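You operate a simulated robot arm through the tools that you are given. There is no shell and no other tool. Be economical: measure what you need, move in short steps, check, and stop when the job is done.

You run a simulated two-armed robot. Do the job below in one go: nothing can be reset, and whatever is moved stays where it is left.

Task
Dress the keeper blank and drop the holdback pin in the square socket.
Fine: door file till the burr is gone, back on the hinge mat; orange holdback pin from its rack down home in the socket. Set down upright: door file.
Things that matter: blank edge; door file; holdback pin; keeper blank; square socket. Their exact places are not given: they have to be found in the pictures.

It is judged by the outcome, as a careful person would: the job done as asked, and still so three seconds after it is handed in. It fails if anything else is knocked over, pushed out of place, dropped, spilled or broken.

Robot
Two 7-joint arms with two-finger parallel grippers on one trunk, on a base that drives. Base frame: it is fixed to the floor where the robot stands at the start and does not move with it; the origin is under the middle of the robot, x ahead of it, y to its left, z up; the surface under the hand at the start is at about z = 850. Units: mm, degrees, N and s.
The left shoulder is at the start at [50, 187, 1060], the right one opposite. With the tool pointing down near the work surface each hand reaches from about 100 to 660 mm from the robot's upright axis, wherever it stands, measured 20 degrees to its own side. Places, roughly: blank edge [800, 0, 900]; holdback pin (6x3x8 cm) [600, 0, 900]; keeper blank [800, 0, 900]; square socket [800, -1500, 900]. Payload 3.43 kg a hand.
The TCP of each hand is the grasp point between the finger pads, 30 mm short of the fingertips. In the tool frame z runs along the fingers and y along their closing line. The gripper opens to 94 mm. The fingers are 28 mm wide and 10 mm thick; the gripper's body (50 by 96 mm) begins 55 mm behind the TCP.
Orientation is that of the tool frame in the base frame, as a unit quaternion [x, y, z, w]. With the fingers straight down and closing along the base's y, the tool's x points along the base's -x, its y along +y and its z along -z.

Tools
- The arms move only by the tool jog_arm. It takes "left_deltas", "right_deltas" or both (then of equal length, played together; a hand with none holds still); each is a list of rows, each a list of 7 numbers: the shift along the base's x, y, z in units of 400 mm (1.0 is 400 mm), then the turn, a rotation vector about the base's x, y, z in units of 120 degrees (1.0 is 120 degrees), then the closure, from 0 (fully open) to 1 (shut). In form: [[x, y, z, wx, wy, wz, grip], ...]. A call has 1 to 10 rows; each row is the pose to reach, as a shift and turn from the pose commanded when the call began. A call with a number of a shift or a turn outside -1 to 1 is refused whole. Rows are played at 5 a second. More than 50 mm and 8.6 degrees between two rows, or a gripper value outside its range, and nothing of the call is played. Where a pose cannot be reached the arm comes as near as it can. A force on the tool above 40 N (or 10 N above the force at the start of the call, whichever is more), or a blocked arm, ends the call early, and 0.2 s more pass. Each finger travels about 153 mm/s and halts on what it meets, pressing with about 25 N; the grip force reading is that of the motor and also rises with nothing between the fingers. The clock runs only during rows and for 0.2 s after the last one: add rows that repeat a pose to give the fingers time. The reply holds the time, the measured pose of the TCP, the force on the tool along the base axes, the opening and the grip force, in the units named above and with some noise, with the torque about the TCP (base axes, N m) and any sound that the robot's microphone picked up, and new pictures: "views" is both (left out), scene, wrist or none (wrist: the cameras of the hands that moved).
- Cameras (640 x 400 px; columns grow to the right, rows downward): "scene" is now at [140, 12.8, 1261.5]; the picture's right is [0.18, -0.98, 0.00], its down [-0.27, -0.05, -0.96] and it looks along [0.95, 0.18, -0.27] (base axes); focal length 231 px, centre (320, 200). "left" rides on the left gripper at [76, -14, -103] in its tool frame; the picture's right is [0.18, 0.98, 0.00], its down [-0.75, 0.14, -0.64] and it looks along [-0.63, 0.12, 0.77] (tool axes); focal length 243 px, centre (320, 200). "right" rides on the right gripper at [76, 14, -102] in its tool frame; the picture's right is [-0.18, 0.98, 0.00], its down [-0.75, -0.14, -0.64] and it looks along [-0.63, -0.12, 0.77] (tool axes); focal length 243 px, centre (320, 200).
- move_column(by): slides the trunk up (or, below 0, down) by that many mm; the arms and the scene camera ride with it, the base frame stays. It gives what a move gives, with no picture.
- steer(legs): drives the robot by 1 to 6 legs, each [ahead, left, turn to the left] in mm, mm and degrees, along the robot's own axes; the way and the turn of a leg run together, so that a leg with both is an arc; at most 1500 mm and 180 degrees a leg. The arms and the cameras ride along, it lands a little off, and it stops where it bumps. It gives what a move gives, and a new picture of the scene camera.
- aim_head(pan, tilt): turns the head with the scene camera to pan (to the left, within 80 degrees either way) and tilt (down, from -29 to 69), counted from straight ahead of the robot. It gives what a move gives, and a new picture of the scene camera.
- point_at(camera, pixels): for up to 12 pixels [column, row] of the newest picture of that camera ("zoom" is the newest enlarged one), the place [x, y, z] in the base frame of the surface seen there, good to about 2 mm, but the place of the scene camera against the robot may be out by one fixed shift of up to 18 mm in any direction. It takes no simulated time.
- close_up(camera, box): a new picture of the part [left, top, right, bottom] of that camera's present view, enlarged. It takes no simulated time.
- close_job(): hands the job in; it is judged then, once.

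Go step by step. Measure first, check grasps and placings, and put right what went wrong. The budget is 80 turns and 260 pictures, counting those below and the enlarged ones. Unless the task says otherwise, let go and move clear before handing in, and close with one line.

The tools are called as name(argument=value, ...) on one line, values as JSON. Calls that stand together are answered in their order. jog_arm: Moves the arms, as the interface text tells. Its arguments: {"type":"object","properties":{"left_deltas":{"type":"array"},"right_deltas":{"type":"array"},"views":{"type":"string","enum":["both","scene","wrist","none"]}},"required":[]} The other tools are called the same way: move_column (by) slides the trunk up or down; steer (legs) drives the base; aim_head (pan, tilt) turns the head that bears the scene camera; point_at (camera, pixels) gives the place of the surface under pixels of a picture; close_up (camera, box) takes an enlarged picture of a part of a camera's view; close_job () hands the job in.

At the start:

```text
t: 0.0
left_eef_pos: [391.8, 224.1, 1155.4]
left_ee_rot: [0.0, 1.0, 0.001, -0.001]
left_ft_force: [0.2, 0.5, 0.0]
left_wrist_torque: [0.03, -0.01, 0.0]
left_grip_width: 93.7
left_grasp_force: 0.1
right_eef_pos: [330.1, -88.9, 1184.7]
right_ee_rot: [0.0, 1.0, 0.001, 0.0]
right_ft_force: [0.7, 1.0, 0.4]
right_wrist_torque: [0.05, -0.03, 0.01]
right_grip_width: 94.0
right_grasp_force: 0.1
trunk travel left (down, up): [-275.0, 157.0]
robot x, y, heading: [3.2, -0.3, -0.1]
head pan, tilt: [10.5, 15.9]
```

scene: 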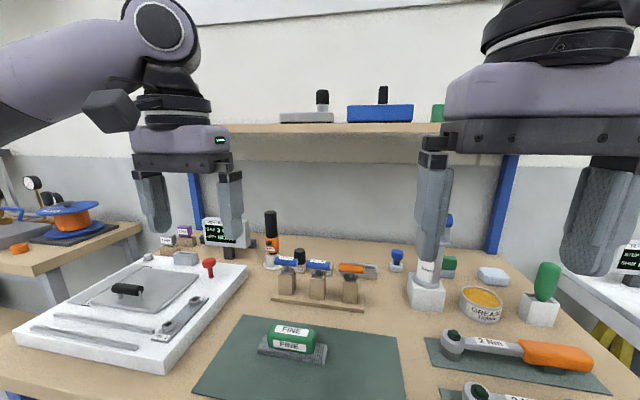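
right: 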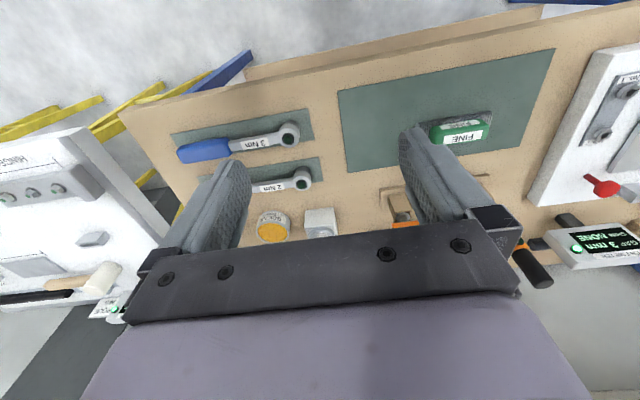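
left: 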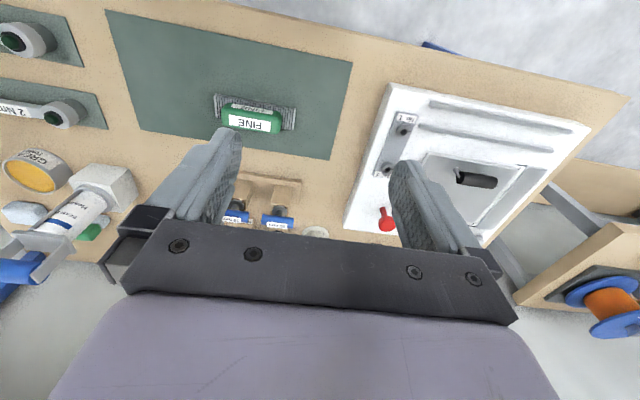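

The scene shows a green FINE block (about 290,340) on a mat, a rack with blue/orange items (320,280) and a white panel at left. I'll enlarge these parts first.

close_up(camera="scene", box=[180, 220, 420, 400])

close_up(camera="scene", box=[0, 200, 260, 380])

close_up(camera="scene", box=[380, 220, 640, 400])

close_up(camera="right", box=[0, 60, 330, 320])

```text
2.22 times, centred on (300, 310) of scene
```

zoom: 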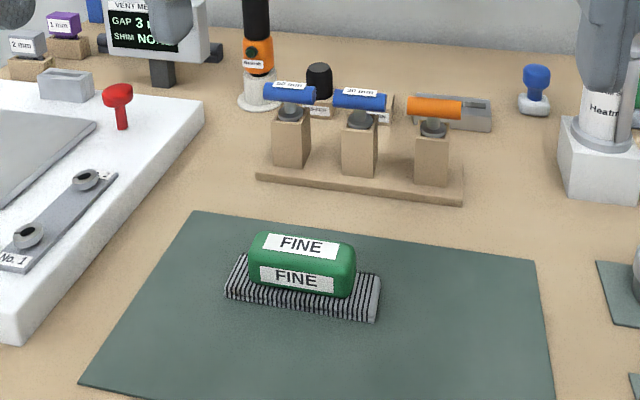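

```text
2.22 times, centred on (130, 290) of scene
```

zoom: 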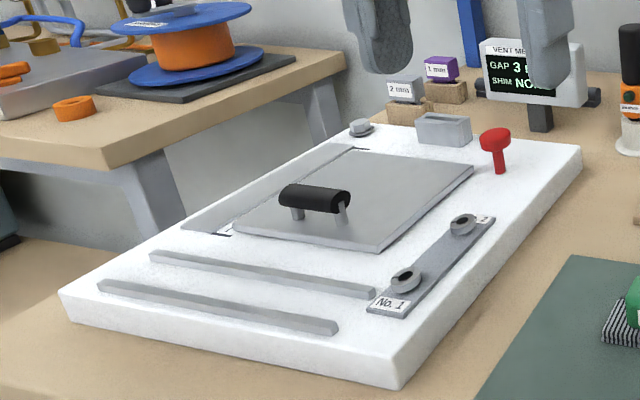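

```text
2.22 times, centred on (510, 310) of scene
```

zoom: 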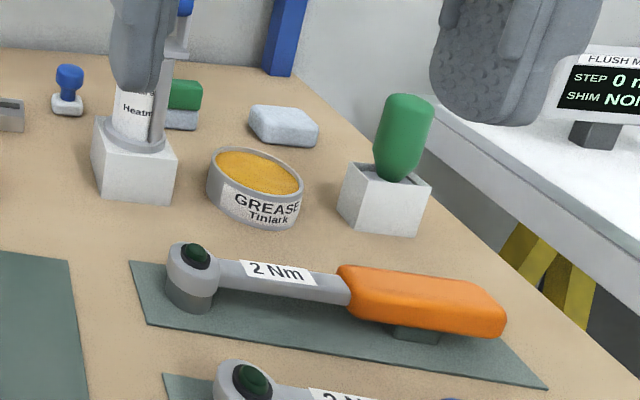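

```text
1.54 times, centred on (165, 190) of right
```

zoom: 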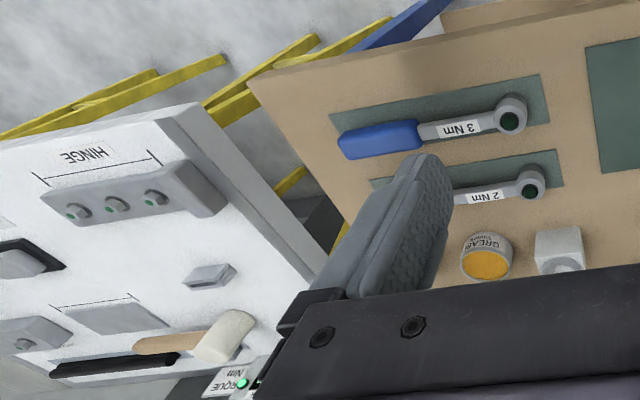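

The orange-bar pin stands rightmost in the rack and a grey slotted block sits behind it (about 355,270). I'll take measurements, and look from other head angles.

point_at(camera="scene", pixels=[[292, 330], [265, 350], [320, 358], [351, 267], [350, 290], [365, 271], [318, 300], [448, 265], [397, 260], [300, 380], [209, 265], [180, 255]])

aim_head(pan=-30, tilt=25)

aim_head(pan=-70, tilt=20)

aim_head(pan=0, tilt=35)

```text
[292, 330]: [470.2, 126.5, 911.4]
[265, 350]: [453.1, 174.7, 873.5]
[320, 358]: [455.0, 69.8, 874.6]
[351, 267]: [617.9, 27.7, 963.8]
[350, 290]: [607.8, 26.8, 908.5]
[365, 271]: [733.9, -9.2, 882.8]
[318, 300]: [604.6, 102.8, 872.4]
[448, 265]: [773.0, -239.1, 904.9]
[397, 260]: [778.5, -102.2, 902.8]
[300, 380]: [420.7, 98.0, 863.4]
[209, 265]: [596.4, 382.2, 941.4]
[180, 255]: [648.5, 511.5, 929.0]
```

```text
t: 1.1
left_eef_pos: [391.1, 223.9, 1157.0]
left_ee_rot: [-0.001, 1.0, 0.0, -0.001]
left_ft_force: [0.7, -0.3, 0.2]
left_wrist_torque: [-0.01, 0.02, -0.03]
left_grip_width: 93.9
left_grasp_force: 0.2
right_eef_pos: [329.6, -88.9, 1184.7]
right_ee_rot: [0.001, 1.0, 0.0, 0.0]
right_ft_force: [-0.3, -0.8, -0.1]
right_wrist_torque: [-0.02, -0.03, -0.01]
right_grip_width: 94.0
right_grasp_force: 0.0
trunk travel left (down, up): [-275.0, 157.0]
robot x, y, heading: [1.2, 0.4, -0.1]
head pan, tilt: [-30.0, 25.0]
```

scene: 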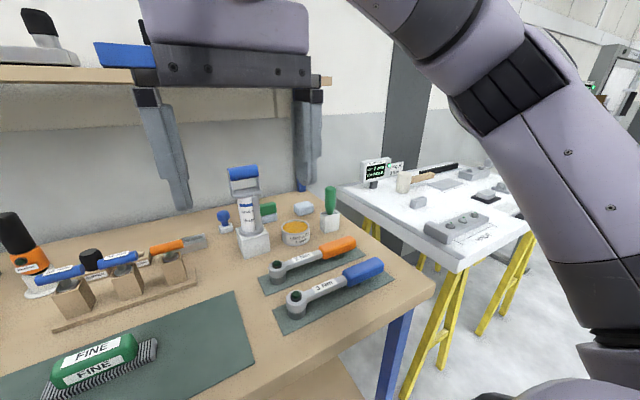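

```text
t: 2.1
left_eef_pos: [392.3, 223.4, 1155.3]
left_ee_rot: [0.0, 1.0, 0.0, 0.0]
left_ft_force: [0.1, 0.0, 0.8]
left_wrist_torque: [0.0, -0.02, -0.01]
left_grip_width: 94.3
left_grasp_force: 0.0
right_eef_pos: [329.2, -88.8, 1185.2]
right_ee_rot: [0.0, 1.0, 0.0, 0.0]
right_ft_force: [0.1, 0.0, -0.4]
right_wrist_torque: [-0.05, 0.01, 0.0]
right_grip_width: 94.0
right_grasp_force: 0.0
trunk travel left (down, up): [-275.0, 157.0]
robot x, y, heading: [0.3, 0.2, -0.2]
head pan, tilt: [-70.0, 20.0]
```

scene: 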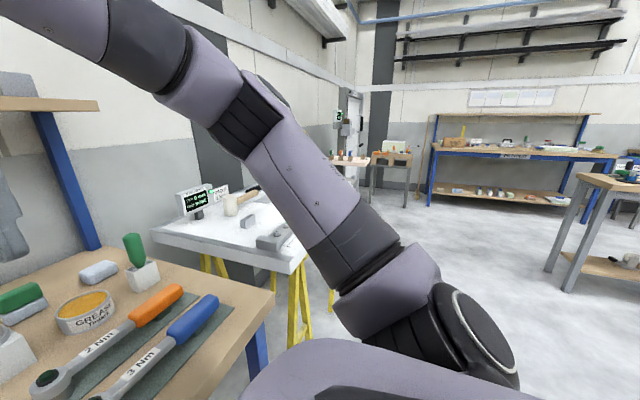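

```text
t: 3.5
left_eef_pos: [393.0, 223.7, 1156.3]
left_ee_rot: [0.0, 1.0, 0.001, 0.0]
left_ft_force: [-0.6, 0.5, -0.3]
left_wrist_torque: [0.04, 0.01, 0.0]
left_grip_width: 93.8
left_grasp_force: 0.1
right_eef_pos: [330.1, -88.8, 1185.6]
right_ee_rot: [0.0, 1.0, 0.001, 0.001]
right_ft_force: [0.3, 0.2, 0.5]
right_wrist_torque: [0.02, 0.01, -0.01]
right_grip_width: 94.1
right_grasp_force: 0.1
trunk travel left (down, up): [-275.0, 157.0]
robot x, y, heading: [0.6, -1.5, -0.2]
head pan, tilt: [0.0, 35.0]
```

scene: 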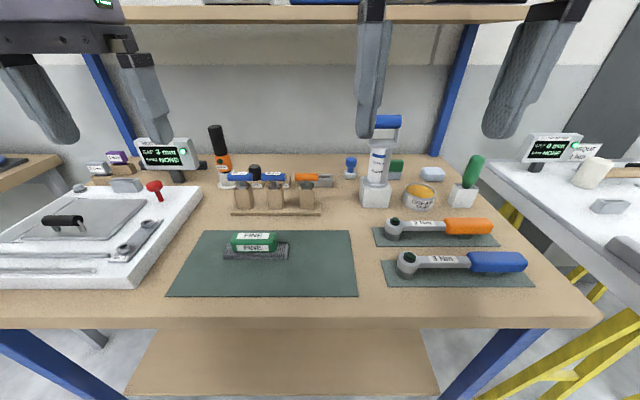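

From here the rack and the things behind it show at (240-330,150-215). I'll enlarge that stretch.

close_up(camera="scene", box=[200, 130, 340, 220])

close_up(camera="scene", box=[330, 130, 500, 220])

close_up(camera="scene", box=[200, 210, 320, 280])

```text
4.44 times, centred on (270, 175) of scene
```

zoom: 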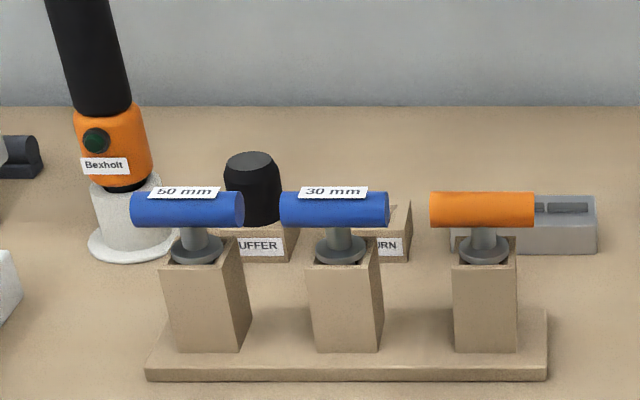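

```text
3.76 times, centred on (415, 175) of scene
```

zoom: 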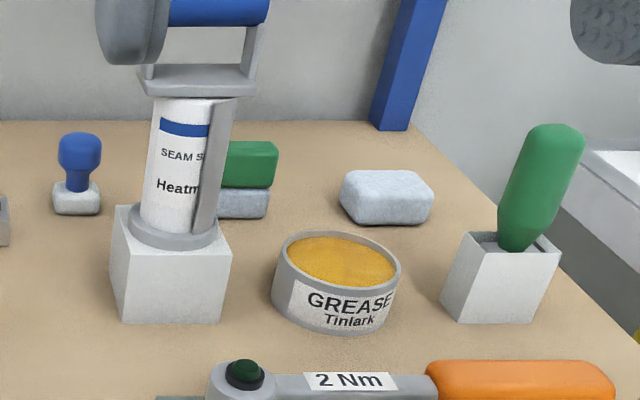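

```text
5.33 times, centred on (260, 245) of scene
```

zoom: 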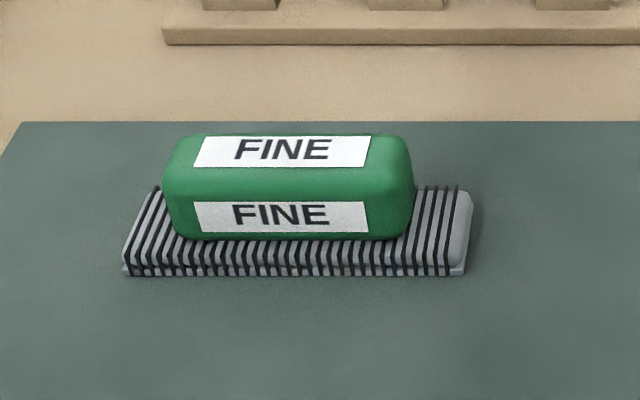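

I'll measure the shelf front and the items behind the rack before bringing a wrist camera over.

point_at(camera="scene", pixels=[[250, 18], [250, 10], [316, 184], [330, 187], [284, 186], [311, 180], [255, 170], [321, 189], [380, 120], [216, 140], [240, 178], [273, 178]])

close_up(camera="right", box=[360, 60, 640, 300])

jog_arm(left_deltas=[[0.1, -0.05, 0, 0, 0, 0, 0], [0.2, -0.1, 0, 0, 0, 0, 0], [0.3, -0.15, 0, 0, 0, 0, 0], [0.3, -0.15, 0, 0, 0, 0, 0]], right_deltas=[[0, -0.1, 0, 0, 0, 0, 0], [0, -0.2, 0, 0, 0, 0, 0], [0, -0.3, 0, 0, 0, 0, 0], [0, -0.4, 0, 0, 0, 0, 0]], views="both")

```text
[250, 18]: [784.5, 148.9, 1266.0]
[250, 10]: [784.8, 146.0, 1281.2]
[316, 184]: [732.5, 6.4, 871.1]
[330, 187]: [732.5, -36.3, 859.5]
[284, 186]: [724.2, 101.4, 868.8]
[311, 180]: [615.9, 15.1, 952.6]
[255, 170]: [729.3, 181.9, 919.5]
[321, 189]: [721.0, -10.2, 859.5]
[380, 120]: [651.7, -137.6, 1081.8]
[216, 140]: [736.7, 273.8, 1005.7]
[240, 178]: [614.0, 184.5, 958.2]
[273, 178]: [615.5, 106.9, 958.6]
```

```text
1.67 times, centred on (500, 180) of right
```

zoom: 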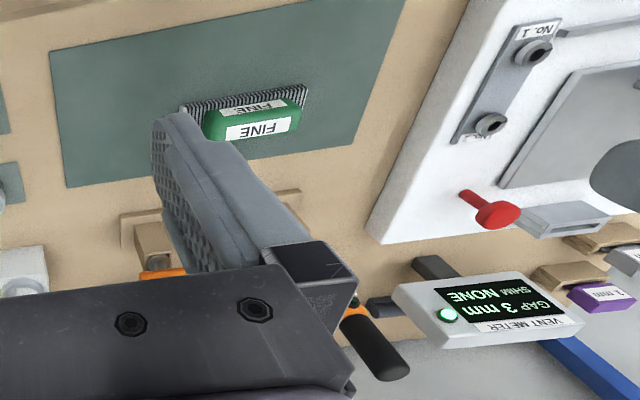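

```text
t: 4.5
left_eef_pos: [509.6, 163.4, 1152.1]
left_ee_rot: [0.0, 1.0, -0.001, 0.0]
left_ft_force: [0.9, -0.9, 0.5]
left_wrist_torque: [-0.04, 0.03, 0.03]
left_grip_width: 94.0
left_grasp_force: 0.2
right_eef_pos: [328.5, -248.9, 1185.1]
right_ee_rot: [0.0, 1.0, 0.001, -0.001]
right_ft_force: [-0.7, -0.2, 0.5]
right_wrist_torque: [0.03, 0.02, -0.02]
right_grip_width: 93.9
right_grasp_force: 0.0
trunk travel left (down, up): [-275.0, 157.0]
robot x, y, heading: [-2.6, 0.4, -0.2]
head pan, tilt: [0.0, 35.0]
```

scene: 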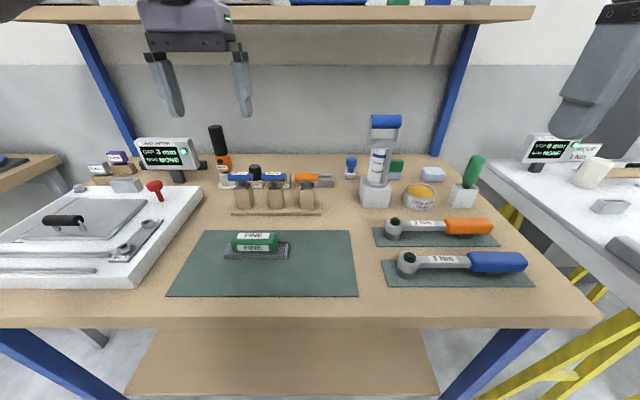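
right: 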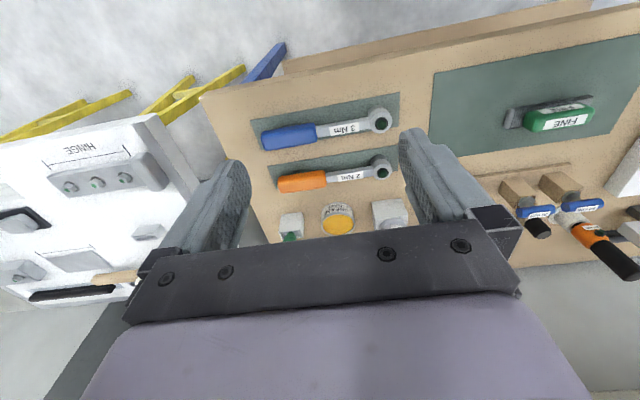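
left: 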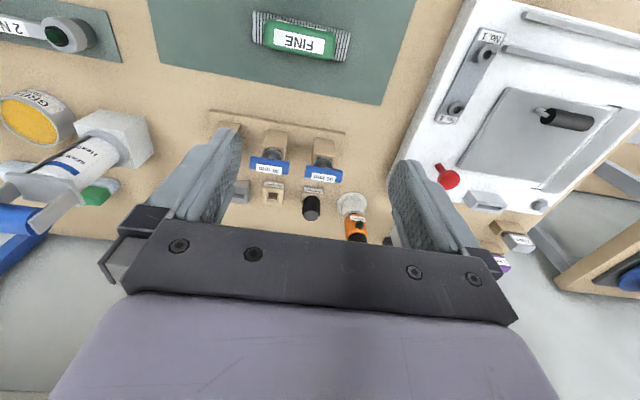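

Behind the rack the left wrist view shows a grey block (241,190), a wooden square (272,193) and the buffer (311,205). I'll enlarge it.

close_up(camera="left", box=[200, 100, 400, 240])

close_up(camera="right", box=[0, 110, 220, 310])

jog_arm(left_deltas=[[0.08, -0.1, 0, 0, 0, 0, 0], [0.16, -0.2, 0, 0, 0, 0, 0], [0.2, -0.3, 0, 0, 0, 0, 0], [0.25, -0.4, 0, 0, 0, 0, 0]], views="wrist")

```text
2.86 times, centred on (300, 170) of left
```

zoom: 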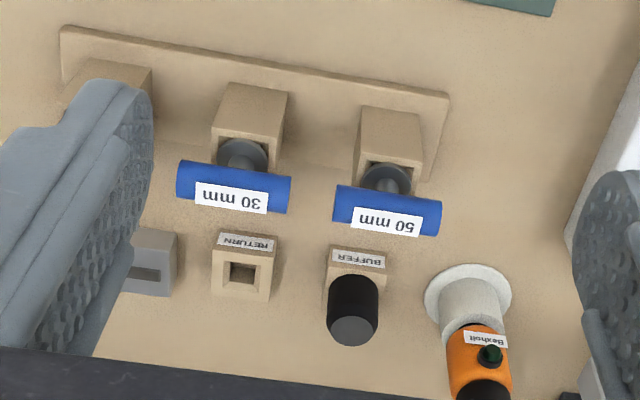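

```text
2.00 times, centred on (110, 210) of right
```

zoom: 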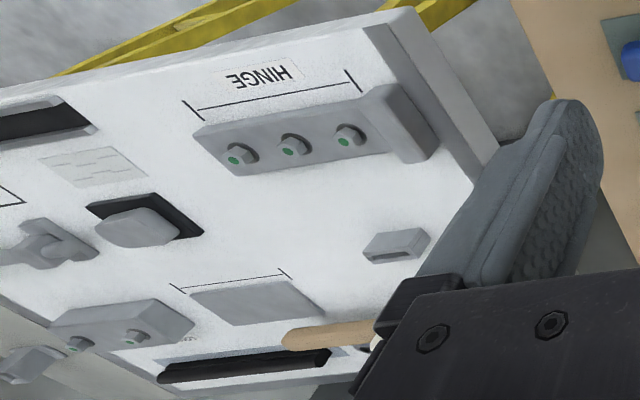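

```text
refused: row 1 steps farther than a row can; nothing moved
```

I'll retry the look with shorter steps, bringing the left camera over the grey block.

jog_arm(left_deltas=[[0.06, -0.09, 0, 0, 0, 0, 0], [0.12, -0.18, 0, 0, 0, 0, 0], [0.18, -0.27, 0, 0, 0, 0, 0], [0.24, -0.36, 0, 0, 0, 0, 0], [0.24, -0.36, -0.05, 0, 0, 0, 0], [0.24, -0.36, -0.05, 0, 0, 0, 0]], views="wrist")

close_up(camera="left", box=[220, 100, 420, 240])

```text
t: 6.0
left_eef_pos: [539.2, 44.5, 1117.8]
left_ee_rot: [-0.001, 1.0, 0.0, -0.001]
left_ft_force: [0.1, 0.4, 0.3]
left_wrist_torque: [0.03, 0.03, -0.02]
left_grip_width: 94.1
left_grasp_force: 0.0
left hand out of reach, approached as far as the arm can: row 2, 3, 4, 5, 6
right_eef_pos: [327.4, -249.3, 1186.2]
right_ee_rot: [-0.001, 1.0, -0.001, 0.0]
right_ft_force: [0.1, 0.9, -0.6]
right_wrist_torque: [-0.01, -0.01, 0.01]
right_grip_width: 94.1
right_grasp_force: 0.1
trunk travel left (down, up): [-275.0, 157.0]
robot x, y, heading: [-1.8, 3.0, 0.2]
head pan, tilt: [0.0, 35.0]
```

left: 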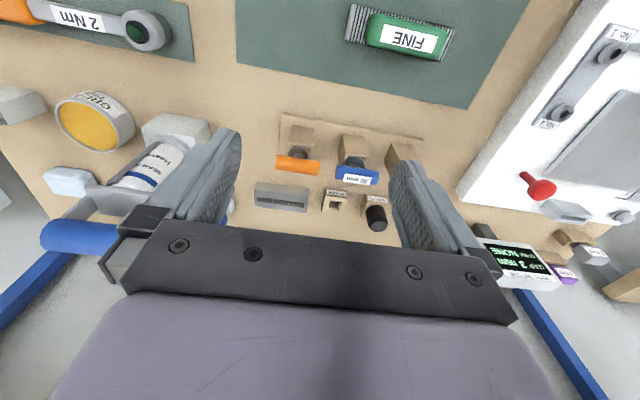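

```text
2.86 times, centred on (320, 170) of left
```

zoom: 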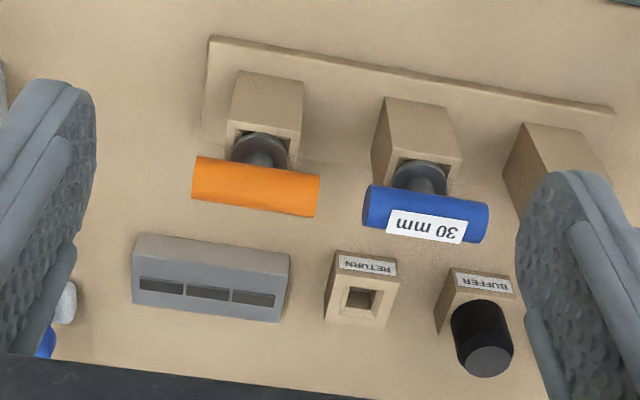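

The grey block turns out to have three slots (zoom 210,290), so it may be a shim holder, not the blank. I'll look at the shelf and the back wall too.

aim_head(pan=0, tilt=5)

close_up(camera="scene", box=[180, 60, 500, 200])

aim_head(pan=0, tilt=60)

aim_head(pan=60, tilt=25)

```text
t: 6.9
left_eef_pos: [538.9, 44.1, 1116.8]
left_ee_rot: [0.0, 1.0, 0.0, -0.001]
left_ft_force: [0.3, -0.1, 0.7]
left_wrist_torque: [0.03, -0.02, 0.0]
left_grip_width: 94.1
left_grasp_force: 0.0
right_eef_pos: [328.4, -247.9, 1185.4]
right_ee_rot: [-0.001, 1.0, 0.001, 0.0]
right_ft_force: [-0.4, 0.1, -0.5]
right_wrist_torque: [-0.02, 0.01, -0.01]
right_grip_width: 94.3
right_grasp_force: 0.0
trunk travel left (down, up): [-275.0, 157.0]
robot x, y, heading: [-0.2, 2.3, -0.2]
head pan, tilt: [0.0, 5.0]
```

scene: 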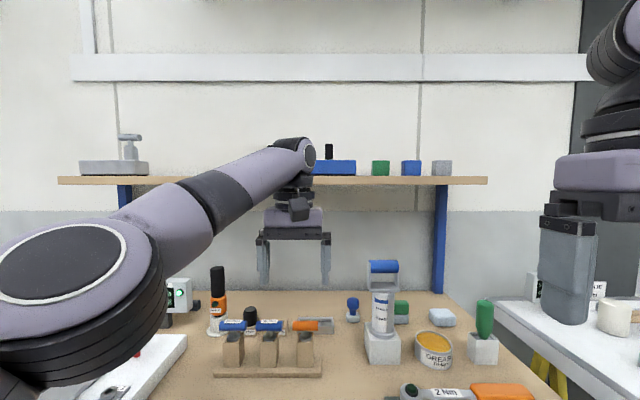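

```text
2.00 times, centred on (340, 130) of scene
```

zoom: 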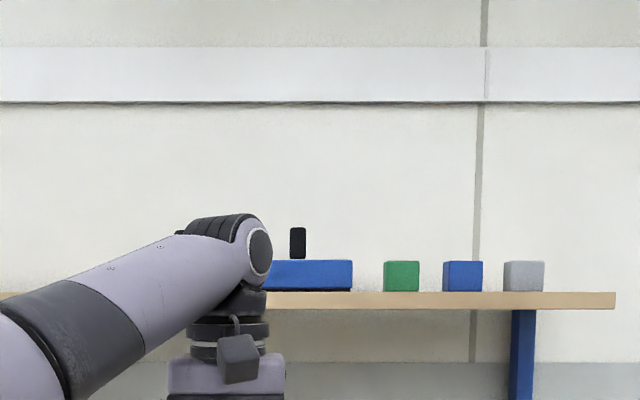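

```text
t: 8.1
left_eef_pos: [539.5, 43.9, 1117.3]
left_ee_rot: [0.0, 1.0, 0.0, -0.001]
left_ft_force: [0.4, -0.1, -0.6]
left_wrist_torque: [-0.01, -0.02, 0.01]
left_grip_width: 94.2
left_grasp_force: 0.0
right_eef_pos: [327.1, -248.3, 1185.9]
right_ee_rot: [0.0, 1.0, 0.001, 0.0]
right_ft_force: [0.2, 0.2, -0.7]
right_wrist_torque: [0.02, 0.01, -0.01]
right_grip_width: 94.3
right_grasp_force: 0.1
trunk travel left (down, up): [-275.0, 157.0]
robot x, y, heading: [-0.0, 1.6, -0.4]
head pan, tilt: [0.0, 60.0]
```

scene: 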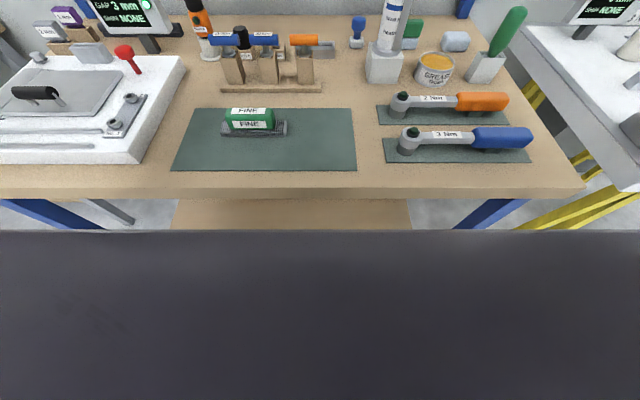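

```text
t: 9.4
left_eef_pos: [539.0, 43.7, 1116.8]
left_ee_rot: [0.0, 1.0, 0.0, -0.001]
left_ft_force: [0.1, -0.1, -0.1]
left_wrist_torque: [-0.01, 0.01, 0.05]
left_grip_width: 94.0
left_grasp_force: 0.0
right_eef_pos: [327.6, -248.2, 1185.7]
right_ee_rot: [0.001, 1.0, 0.001, 0.0]
right_ft_force: [-0.5, 1.1, -0.3]
right_wrist_torque: [0.02, -0.04, -0.01]
right_grip_width: 93.9
right_grasp_force: 0.1
trunk travel left (down, up): [-275.0, 157.0]
robot x, y, heading: [-1.1, 0.3, -0.1]
head pan, tilt: [60.0, 25.0]
```

scene: 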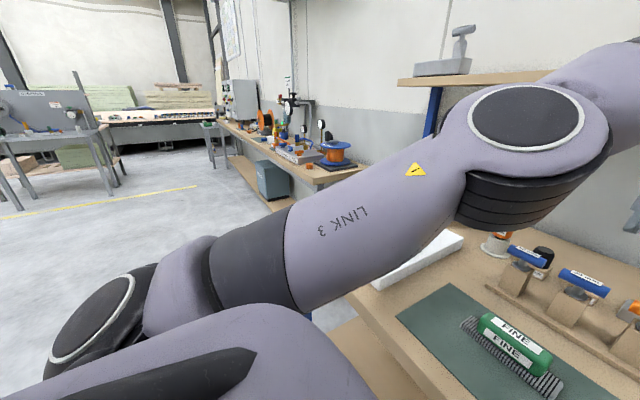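

The keeper blank isn't obvious on this bench; the white table to the right carries labelled fittings. I'll pull the left arm back and look right, measuring before driving.

jog_arm(left_deltas=[[-0.08, 0.09, 0, 0, 0, 0, 0], [-0.16, 0.18, 0, 0, 0, 0, 0], [-0.24, 0.27, 0, 0, 0, 0, 0], [-0.32, 0.36, 0, 0, 0, 0, 0], [-0.4, 0.42, 0, 0, 0, 0, 0], [-0.48, 0.45, 0.02, 0, 0, 0, 0], [-0.55, 0.45, 0.05, 0, 0, 0, 0]], right_deltas=[[0, 0.1, 0, 0, 0, 0, 0], [0, 0.2, 0, 0, 0, 0, 0], [0, 0.3, 0, 0, 0, 0, 0], [0, 0.3, 0, 0, 0, 0, 0], [0, 0.3, 0, 0, 0, 0, 0], [0, 0.3, 0, 0, 0, 0, 0], [0, 0.3, 0, 0, 0, 0, 0]], views="none")

aim_head(pan=-45, tilt=15)

point_at(camera="scene", pixels=[[200, 220], [240, 240], [280, 255], [330, 220], [120, 250], [150, 240], [60, 380]])

```text
t: 11.0
left_eef_pos: [319.6, 224.5, 1138.8]
left_ee_rot: [0.0, 1.0, 0.0, -0.001]
left_ft_force: [-0.3, 0.1, 0.2]
left_wrist_torque: [-0.02, -0.03, -0.03]
left_grip_width: 94.1
left_grasp_force: 0.0
right_eef_pos: [328.8, -130.2, 1182.7]
right_ee_rot: [0.0, 1.0, 0.001, 0.0]
right_ft_force: [0.2, 0.0, 0.6]
right_wrist_torque: [0.01, 0.01, 0.0]
right_grip_width: 94.1
right_grasp_force: 0.1
trunk travel left (down, up): [-275.0, 157.0]
robot x, y, heading: [-1.6, 1.7, 0.2]
head pan, tilt: [60.0, 25.0]
```

```text
t: 12.9
left_eef_pos: [319.7, 225.3, 1137.5]
left_ee_rot: [0.0, 1.0, 0.001, -0.001]
left_ft_force: [-0.3, 0.2, -0.2]
left_wrist_torque: [0.01, 0.0, 0.0]
left_grip_width: 94.0
left_grasp_force: 0.1
right_eef_pos: [330.2, -129.4, 1183.0]
right_ee_rot: [-0.001, 1.0, 0.001, 0.0]
right_ft_force: [-0.1, 0.5, 0.0]
right_wrist_torque: [-0.01, 0.0, 0.02]
right_grip_width: 94.0
right_grasp_force: 0.2
trunk travel left (down, up): [-275.0, 157.0]
robot x, y, heading: [-3.1, -0.6, 0.0]
head pan, tilt: [-45.0, 15.0]
```

scene: 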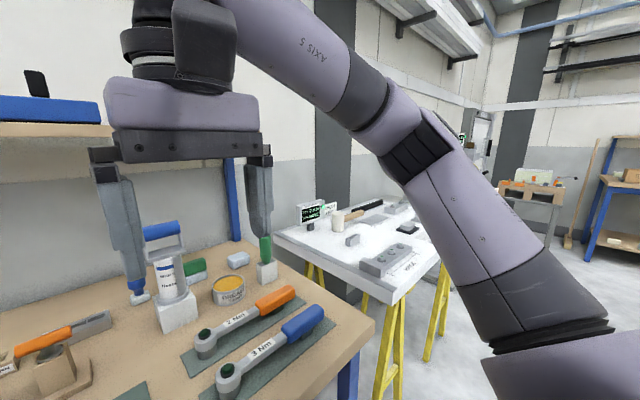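

```text
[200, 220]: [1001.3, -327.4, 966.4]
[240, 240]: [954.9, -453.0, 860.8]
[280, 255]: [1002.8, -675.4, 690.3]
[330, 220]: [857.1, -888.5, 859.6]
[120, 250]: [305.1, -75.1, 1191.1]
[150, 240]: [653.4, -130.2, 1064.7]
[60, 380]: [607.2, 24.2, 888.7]
```

The white table begins near y=-650. I'll check its front edge and then drive right in front of it.

point_at(camera="scene", pixels=[[400, 296], [432, 258], [385, 270], [370, 325], [330, 365], [396, 262], [372, 265], [350, 240]])

close_up(camera="scene", box=[270, 180, 440, 310])

steer(legs=[[-80, 0, 0], [0, -1100, 0]])

aim_head(pan=-5, tilt=35)

```text
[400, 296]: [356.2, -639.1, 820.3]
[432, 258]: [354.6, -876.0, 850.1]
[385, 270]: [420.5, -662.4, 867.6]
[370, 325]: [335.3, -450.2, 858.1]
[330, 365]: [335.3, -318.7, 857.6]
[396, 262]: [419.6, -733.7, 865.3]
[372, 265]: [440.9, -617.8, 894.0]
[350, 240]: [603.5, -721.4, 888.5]
```

```text
3.08 times, centred on (355, 245) of scene
```

zoom: 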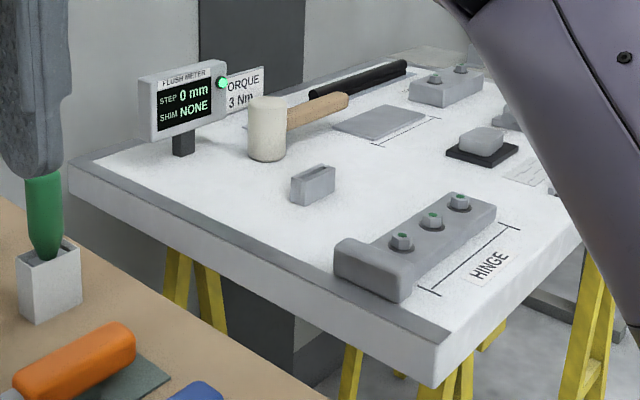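

```text
t: 23.4
left_eef_pos: [239.2, -866.6, 1138.4]
left_ee_rot: [-0.003, 1.0, 0.0, -0.002]
left_ft_force: [0.6, 0.2, 0.5]
left_wrist_torque: [-0.01, -0.01, -0.01]
left_grip_width: 94.2
left_grasp_force: 0.0
right_eef_pos: [249.2, -1220.5, 1182.0]
right_ee_rot: [-0.002, 1.0, 0.0, 0.0]
right_ft_force: [-0.7, 0.3, -0.9]
right_wrist_torque: [0.02, -0.01, 0.01]
right_grip_width: 94.1
right_grasp_force: 0.1
trunk travel left (down, up): [-275.0, 157.0]
robot x, y, heading: [-82.2, -1091.1, 0.3]
head pan, tilt: [-45.0, 15.0]
```

scene: 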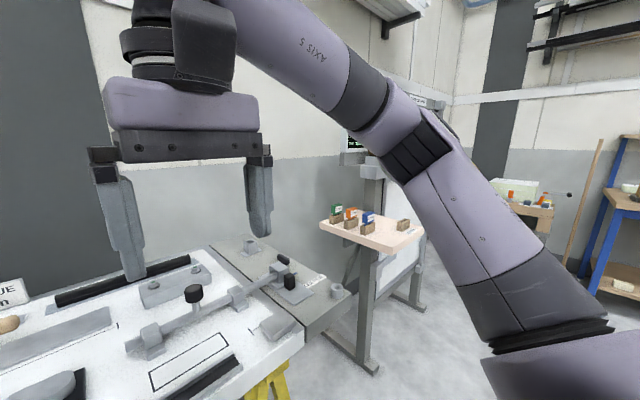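

```text
t: 24.5
left_eef_pos: [240.0, -867.3, 1138.4]
left_ee_rot: [-0.004, 1.0, 0.0, -0.001]
left_ft_force: [-0.2, -1.1, -0.5]
left_wrist_torque: [-0.02, -0.02, 0.0]
left_grip_width: 94.3
left_grasp_force: 0.1
right_eef_pos: [249.4, -1221.4, 1182.6]
right_ee_rot: [-0.002, 1.0, 0.001, -0.001]
right_ft_force: [0.5, 0.3, 0.6]
right_wrist_torque: [0.0, -0.01, 0.01]
right_grip_width: 93.9
right_grasp_force: 0.0
trunk travel left (down, up): [-275.0, 157.0]
robot x, y, heading: [-80.5, -1090.2, 0.5]
head pan, tilt: [-5.0, 35.0]
```

scene: 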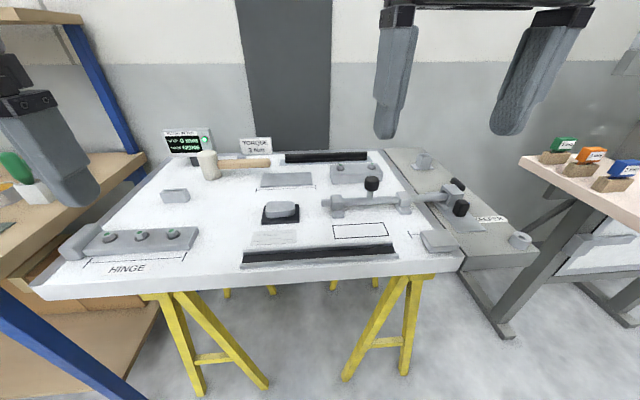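

The door table shows a hinge, latch bar (375,200) and a grey frame rail at right (440,180) with a label. I'll enlarge them.

close_up(camera="scene", box=[310, 140, 540, 280])

close_up(camera="scene", box=[500, 120, 640, 230])

point_at(camera="scene", pixels=[[424, 160], [520, 240], [470, 225], [460, 210], [456, 190], [440, 240], [396, 180], [371, 186], [340, 205], [590, 175]])

```text
2.78 times, centred on (425, 210) of scene
```

zoom: 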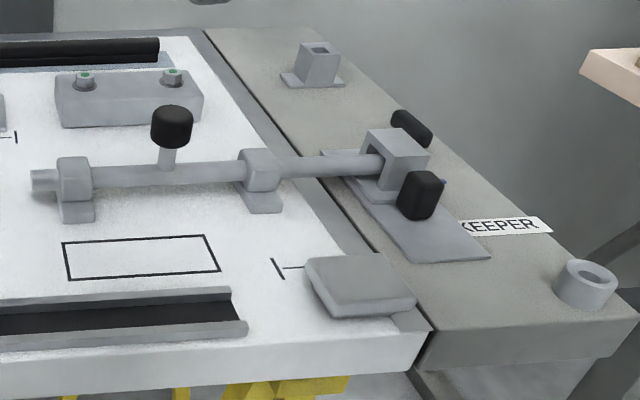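

```text
3.64 times, centred on (570, 175) of scene
```

zoom: 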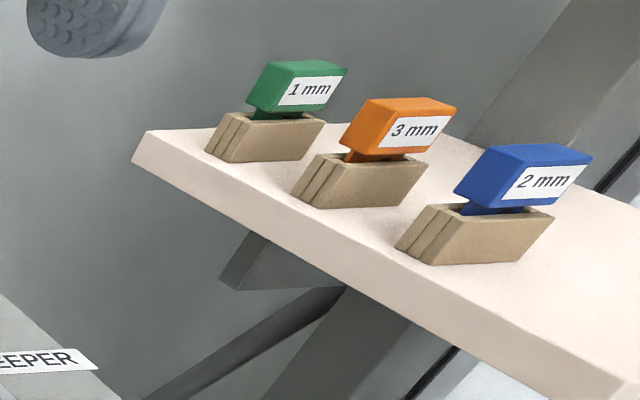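

```text
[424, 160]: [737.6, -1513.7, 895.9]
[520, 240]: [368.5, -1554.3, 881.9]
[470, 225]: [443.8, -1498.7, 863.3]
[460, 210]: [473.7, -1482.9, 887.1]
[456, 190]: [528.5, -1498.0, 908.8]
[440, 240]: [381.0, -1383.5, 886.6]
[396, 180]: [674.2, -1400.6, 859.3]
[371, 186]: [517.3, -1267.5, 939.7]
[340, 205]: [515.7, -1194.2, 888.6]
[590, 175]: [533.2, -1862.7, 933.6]
```

The square socket stands on the keeper rail at (424,160) ≈ [738,-1514,896]. I'll enlarge it, then go back to study the grey block on the bench, the likely keeper blank.

close_up(camera="scene", box=[400, 145, 450, 178])

point_at(camera="zoom", pixels=[[320, 100], [250, 100], [390, 100], [320, 60], [320, 140], [260, 240], [380, 240]])

steer(legs=[[0, 1080, 0], [40, 0, 0]])

move_column(by=150)

aim_head(pan=0, tilt=35)

```text
12.12 times, centred on (425, 162) of scene
```

zoom: 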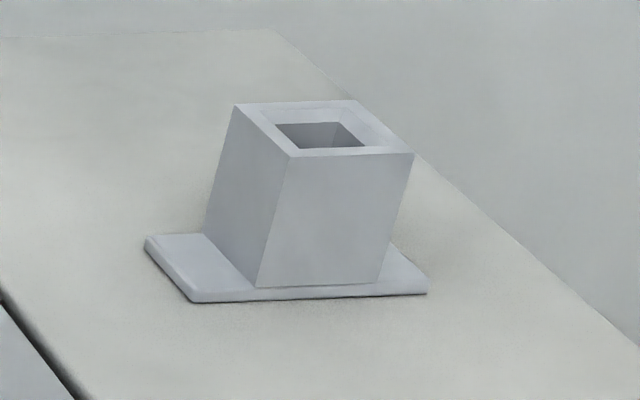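

```text
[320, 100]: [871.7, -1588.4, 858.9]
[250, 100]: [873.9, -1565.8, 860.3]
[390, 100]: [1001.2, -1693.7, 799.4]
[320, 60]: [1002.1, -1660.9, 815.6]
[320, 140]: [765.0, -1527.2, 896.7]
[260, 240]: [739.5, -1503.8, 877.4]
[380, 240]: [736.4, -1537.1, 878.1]
```

```text
t: 34.6
left_eef_pos: [286.0, 195.6, 1137.5]
left_ee_rot: [0.006, 1.0, 0.0, -0.001]
left_ft_force: [-0.1, -0.4, 0.2]
left_wrist_torque: [-0.01, 0.07, 0.0]
left_grip_width: 94.1
left_grasp_force: 0.1
right_eef_pos: [290.4, -157.8, 1182.5]
right_ee_rot: [0.005, 1.0, 0.001, -0.001]
right_ft_force: [-0.5, -0.4, -1.0]
right_wrist_torque: [0.01, 0.05, 0.0]
right_grip_width: 94.0
right_grasp_force: 0.0
trunk travel left (down, up): [-275.0, 157.0]
robot x, y, heading: [-32.8, -26.1, -0.6]
head pan, tilt: [-5.0, 35.0]
```

scene: 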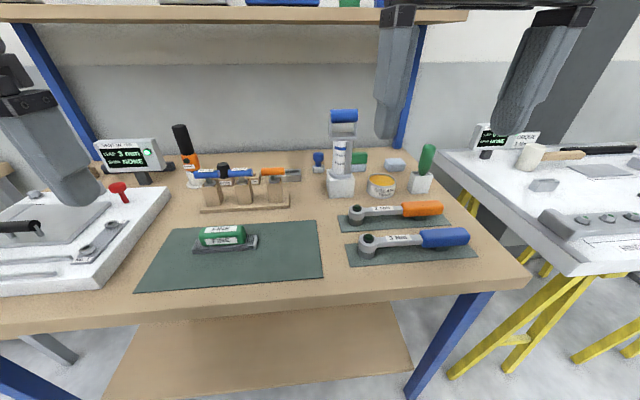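

```text
t: 36.4
left_eef_pos: [287.2, 196.6, 1289.1]
left_ee_rot: [0.005, 1.0, 0.001, -0.001]
left_ft_force: [-0.3, 0.4, 0.1]
left_wrist_torque: [-0.04, 0.01, -0.02]
left_grip_width: 93.8
left_grasp_force: 0.0
right_eef_pos: [289.7, -158.2, 1333.2]
right_ee_rot: [0.005, 1.0, 0.001, -0.001]
right_ft_force: [-0.5, 0.5, -0.4]
right_wrist_torque: [-0.03, -0.01, 0.01]
right_grip_width: 93.7
right_grasp_force: 0.0
trunk travel left (down, up): [-425.0, 7.0]
robot x, y, heading: [-36.9, -24.6, -0.6]
head pan, tilt: [-5.0, 35.0]
```

```text
t: 37.0
left_eef_pos: [285.6, 196.4, 1288.5]
left_ee_rot: [0.005, 1.0, 0.0, -0.001]
left_ft_force: [-0.7, 0.1, 0.0]
left_wrist_torque: [-0.01, 0.01, -0.02]
left_grip_width: 93.9
left_grasp_force: 0.1
right_eef_pos: [291.0, -158.3, 1333.0]
right_ee_rot: [0.005, 1.0, 0.001, 0.0]
right_ft_force: [0.1, -1.0, 0.1]
right_wrist_torque: [0.0, -0.01, 0.0]
right_grip_width: 94.1
right_grasp_force: 0.0
trunk travel left (down, up): [-425.0, 7.0]
robot x, y, heading: [-34.7, -27.7, -0.5]
head pan, tilt: [0.0, 35.0]
```

scene: 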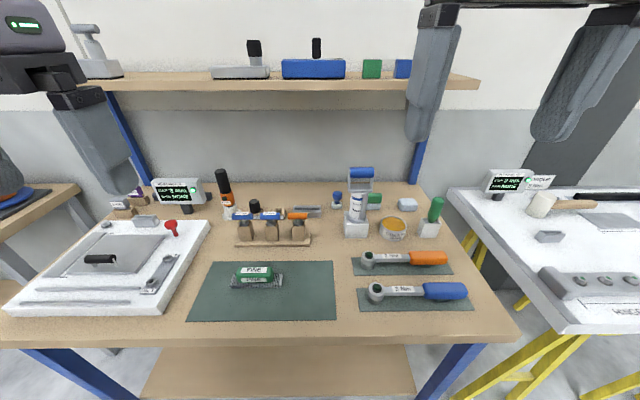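

From the raised camera I'll enlarge the grey slotted block (307,210), the stamp and green-on-grey piece, and the shelf trays.

close_up(camera="scene", box=[280, 190, 420, 245])

close_up(camera="scene", box=[60, 20, 420, 100])

close_up(camera="scene", box=[0, 170, 210, 320])

close_up(camera="scene", box=[330, 230, 490, 320])

```text
4.57 times, centred on (350, 218) of scene
```

zoom: 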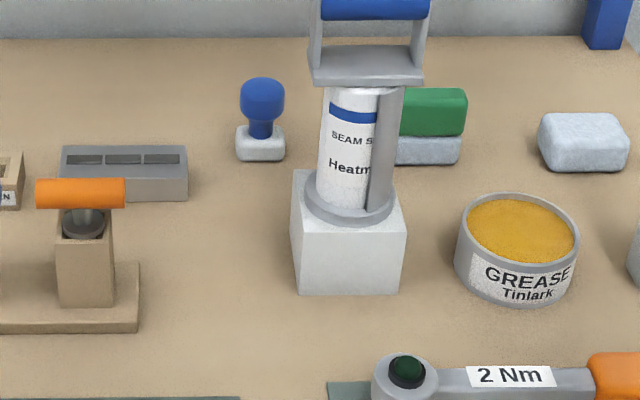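

```text
1.78 times, centred on (240, 60) of scene
```

zoom: 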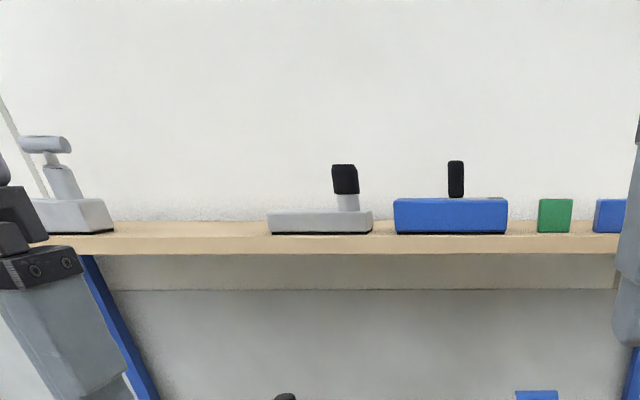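

```text
2.67 times, centred on (105, 245) of scene
```

zoom: 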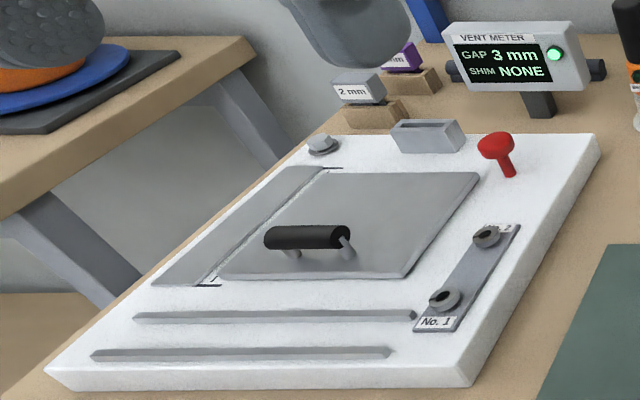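

```text
4.00 times, centred on (410, 275) of scene
```

zoom: 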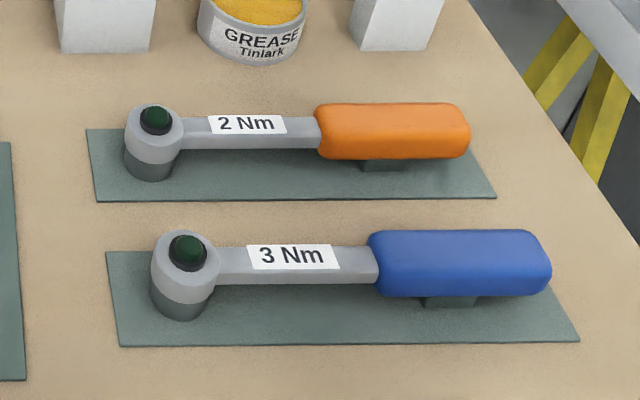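

The grey slotted block is the only part matching the blank's rough place. I'll lower the trunk, edge forward and take a close wrist view of it.

move_column(by=-150)

steer(legs=[[60, 30, 0]])

jog_arm(right_deltas=[[0.1, 0.05, -0.02, 0, 0, 0, 0], [0.2, 0.1, -0.04, 0, 0, 0, 0], [0.3, 0.15, -0.08, 0, 0, 0, 0], [0.4, 0.2, -0.12, 0, 0, 0, 0], [0.5, 0.25, -0.16, 0, 0, 0, 0], [0.58, 0.3, -0.2, 0, 0, 0, 0], [0.64, 0.33, -0.25, 0, 0, 0, 0], [0.64, 0.33, -0.25, 0, 0, 0, 0]], views="wrist")

close_up(camera="right", box=[220, 60, 420, 240])

```text
t: 38.8
left_eef_pos: [285.3, 195.9, 1139.1]
left_ee_rot: [0.005, 1.0, -0.001, -0.001]
left_ft_force: [0.1, -0.4, 0.6]
left_wrist_torque: [-0.03, 0.0, -0.03]
left_grip_width: 94.3
left_grasp_force: 0.0
right_eef_pos: [289.7, -158.2, 1183.0]
right_ee_rot: [0.005, 1.0, 0.001, 0.0]
right_ft_force: [0.3, -0.5, 0.6]
right_wrist_torque: [-0.01, -0.01, 0.02]
right_grip_width: 93.9
right_grasp_force: 0.0
trunk travel left (down, up): [-275.0, 157.0]
robot x, y, heading: [-38.9, -23.6, -0.5]
head pan, tilt: [0.0, 35.0]
```

```text
t: 39.8
left_eef_pos: [346.0, 225.8, 1137.6]
left_ee_rot: [0.006, 1.0, -0.001, -0.001]
left_ft_force: [0.5, 1.7, 0.5]
left_wrist_torque: [-0.02, 0.01, 0.0]
left_grip_width: 93.7
left_grasp_force: 0.1
right_eef_pos: [349.9, -130.4, 1182.9]
right_ee_rot: [0.006, 1.0, 0.0, 0.0]
right_ft_force: [-0.4, -0.3, -0.2]
right_wrist_torque: [-0.03, 0.05, 0.01]
right_grip_width: 93.9
right_grasp_force: 0.0
trunk travel left (down, up): [-275.0, 157.0]
robot x, y, heading: [27.6, 5.0, -0.6]
head pan, tilt: [0.0, 35.0]
```

scene: 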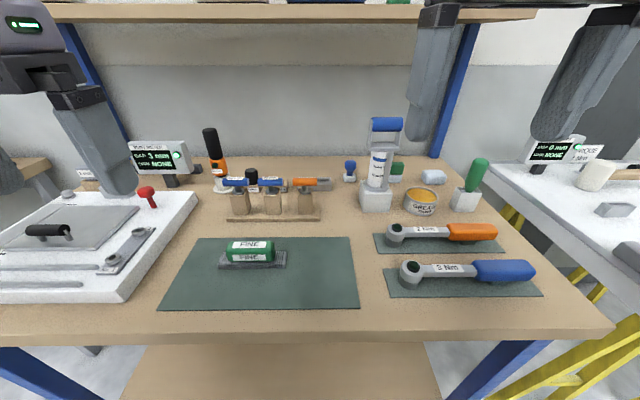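

```text
t: 41.6
left_eef_pos: [345.5, 225.8, 1139.3]
left_ee_rot: [0.007, 1.0, 0.0, 0.0]
left_ft_force: [0.4, -0.3, 0.3]
left_wrist_torque: [0.02, 0.04, 0.02]
left_grip_width: 93.8
left_grasp_force: 0.0
right_eef_pos: [571.2, -16.4, 1067.4]
right_ee_rot: [0.006, 1.0, 0.0, 0.001]
right_ft_force: [-0.4, 0.3, -0.4]
right_wrist_torque: [-0.01, -0.02, 0.0]
right_grip_width: 94.2
right_grasp_force: 0.0
right hand out of reach, approached as far as the arm can: row 6, 7, 8
trunk travel left (down, up): [-275.0, 157.0]
robot x, y, heading: [23.2, 1.3, -0.8]
head pan, tilt: [0.0, 35.0]
```

right: 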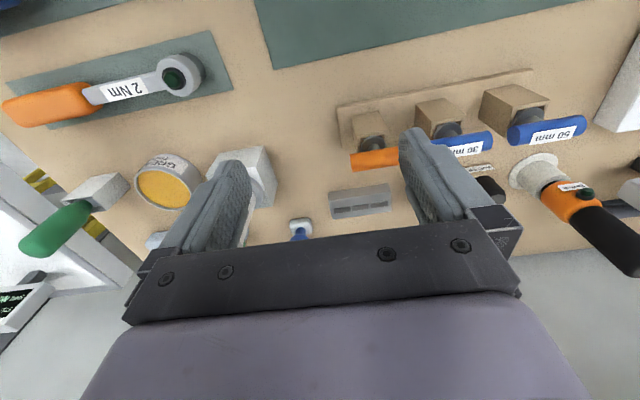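

```text
2.22 times, centred on (320, 150) of right
```

zoom: 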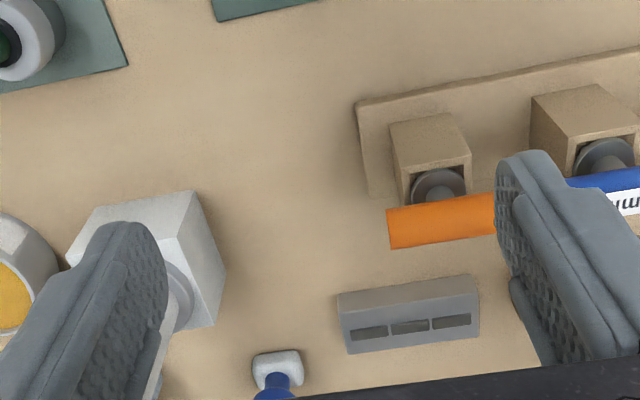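

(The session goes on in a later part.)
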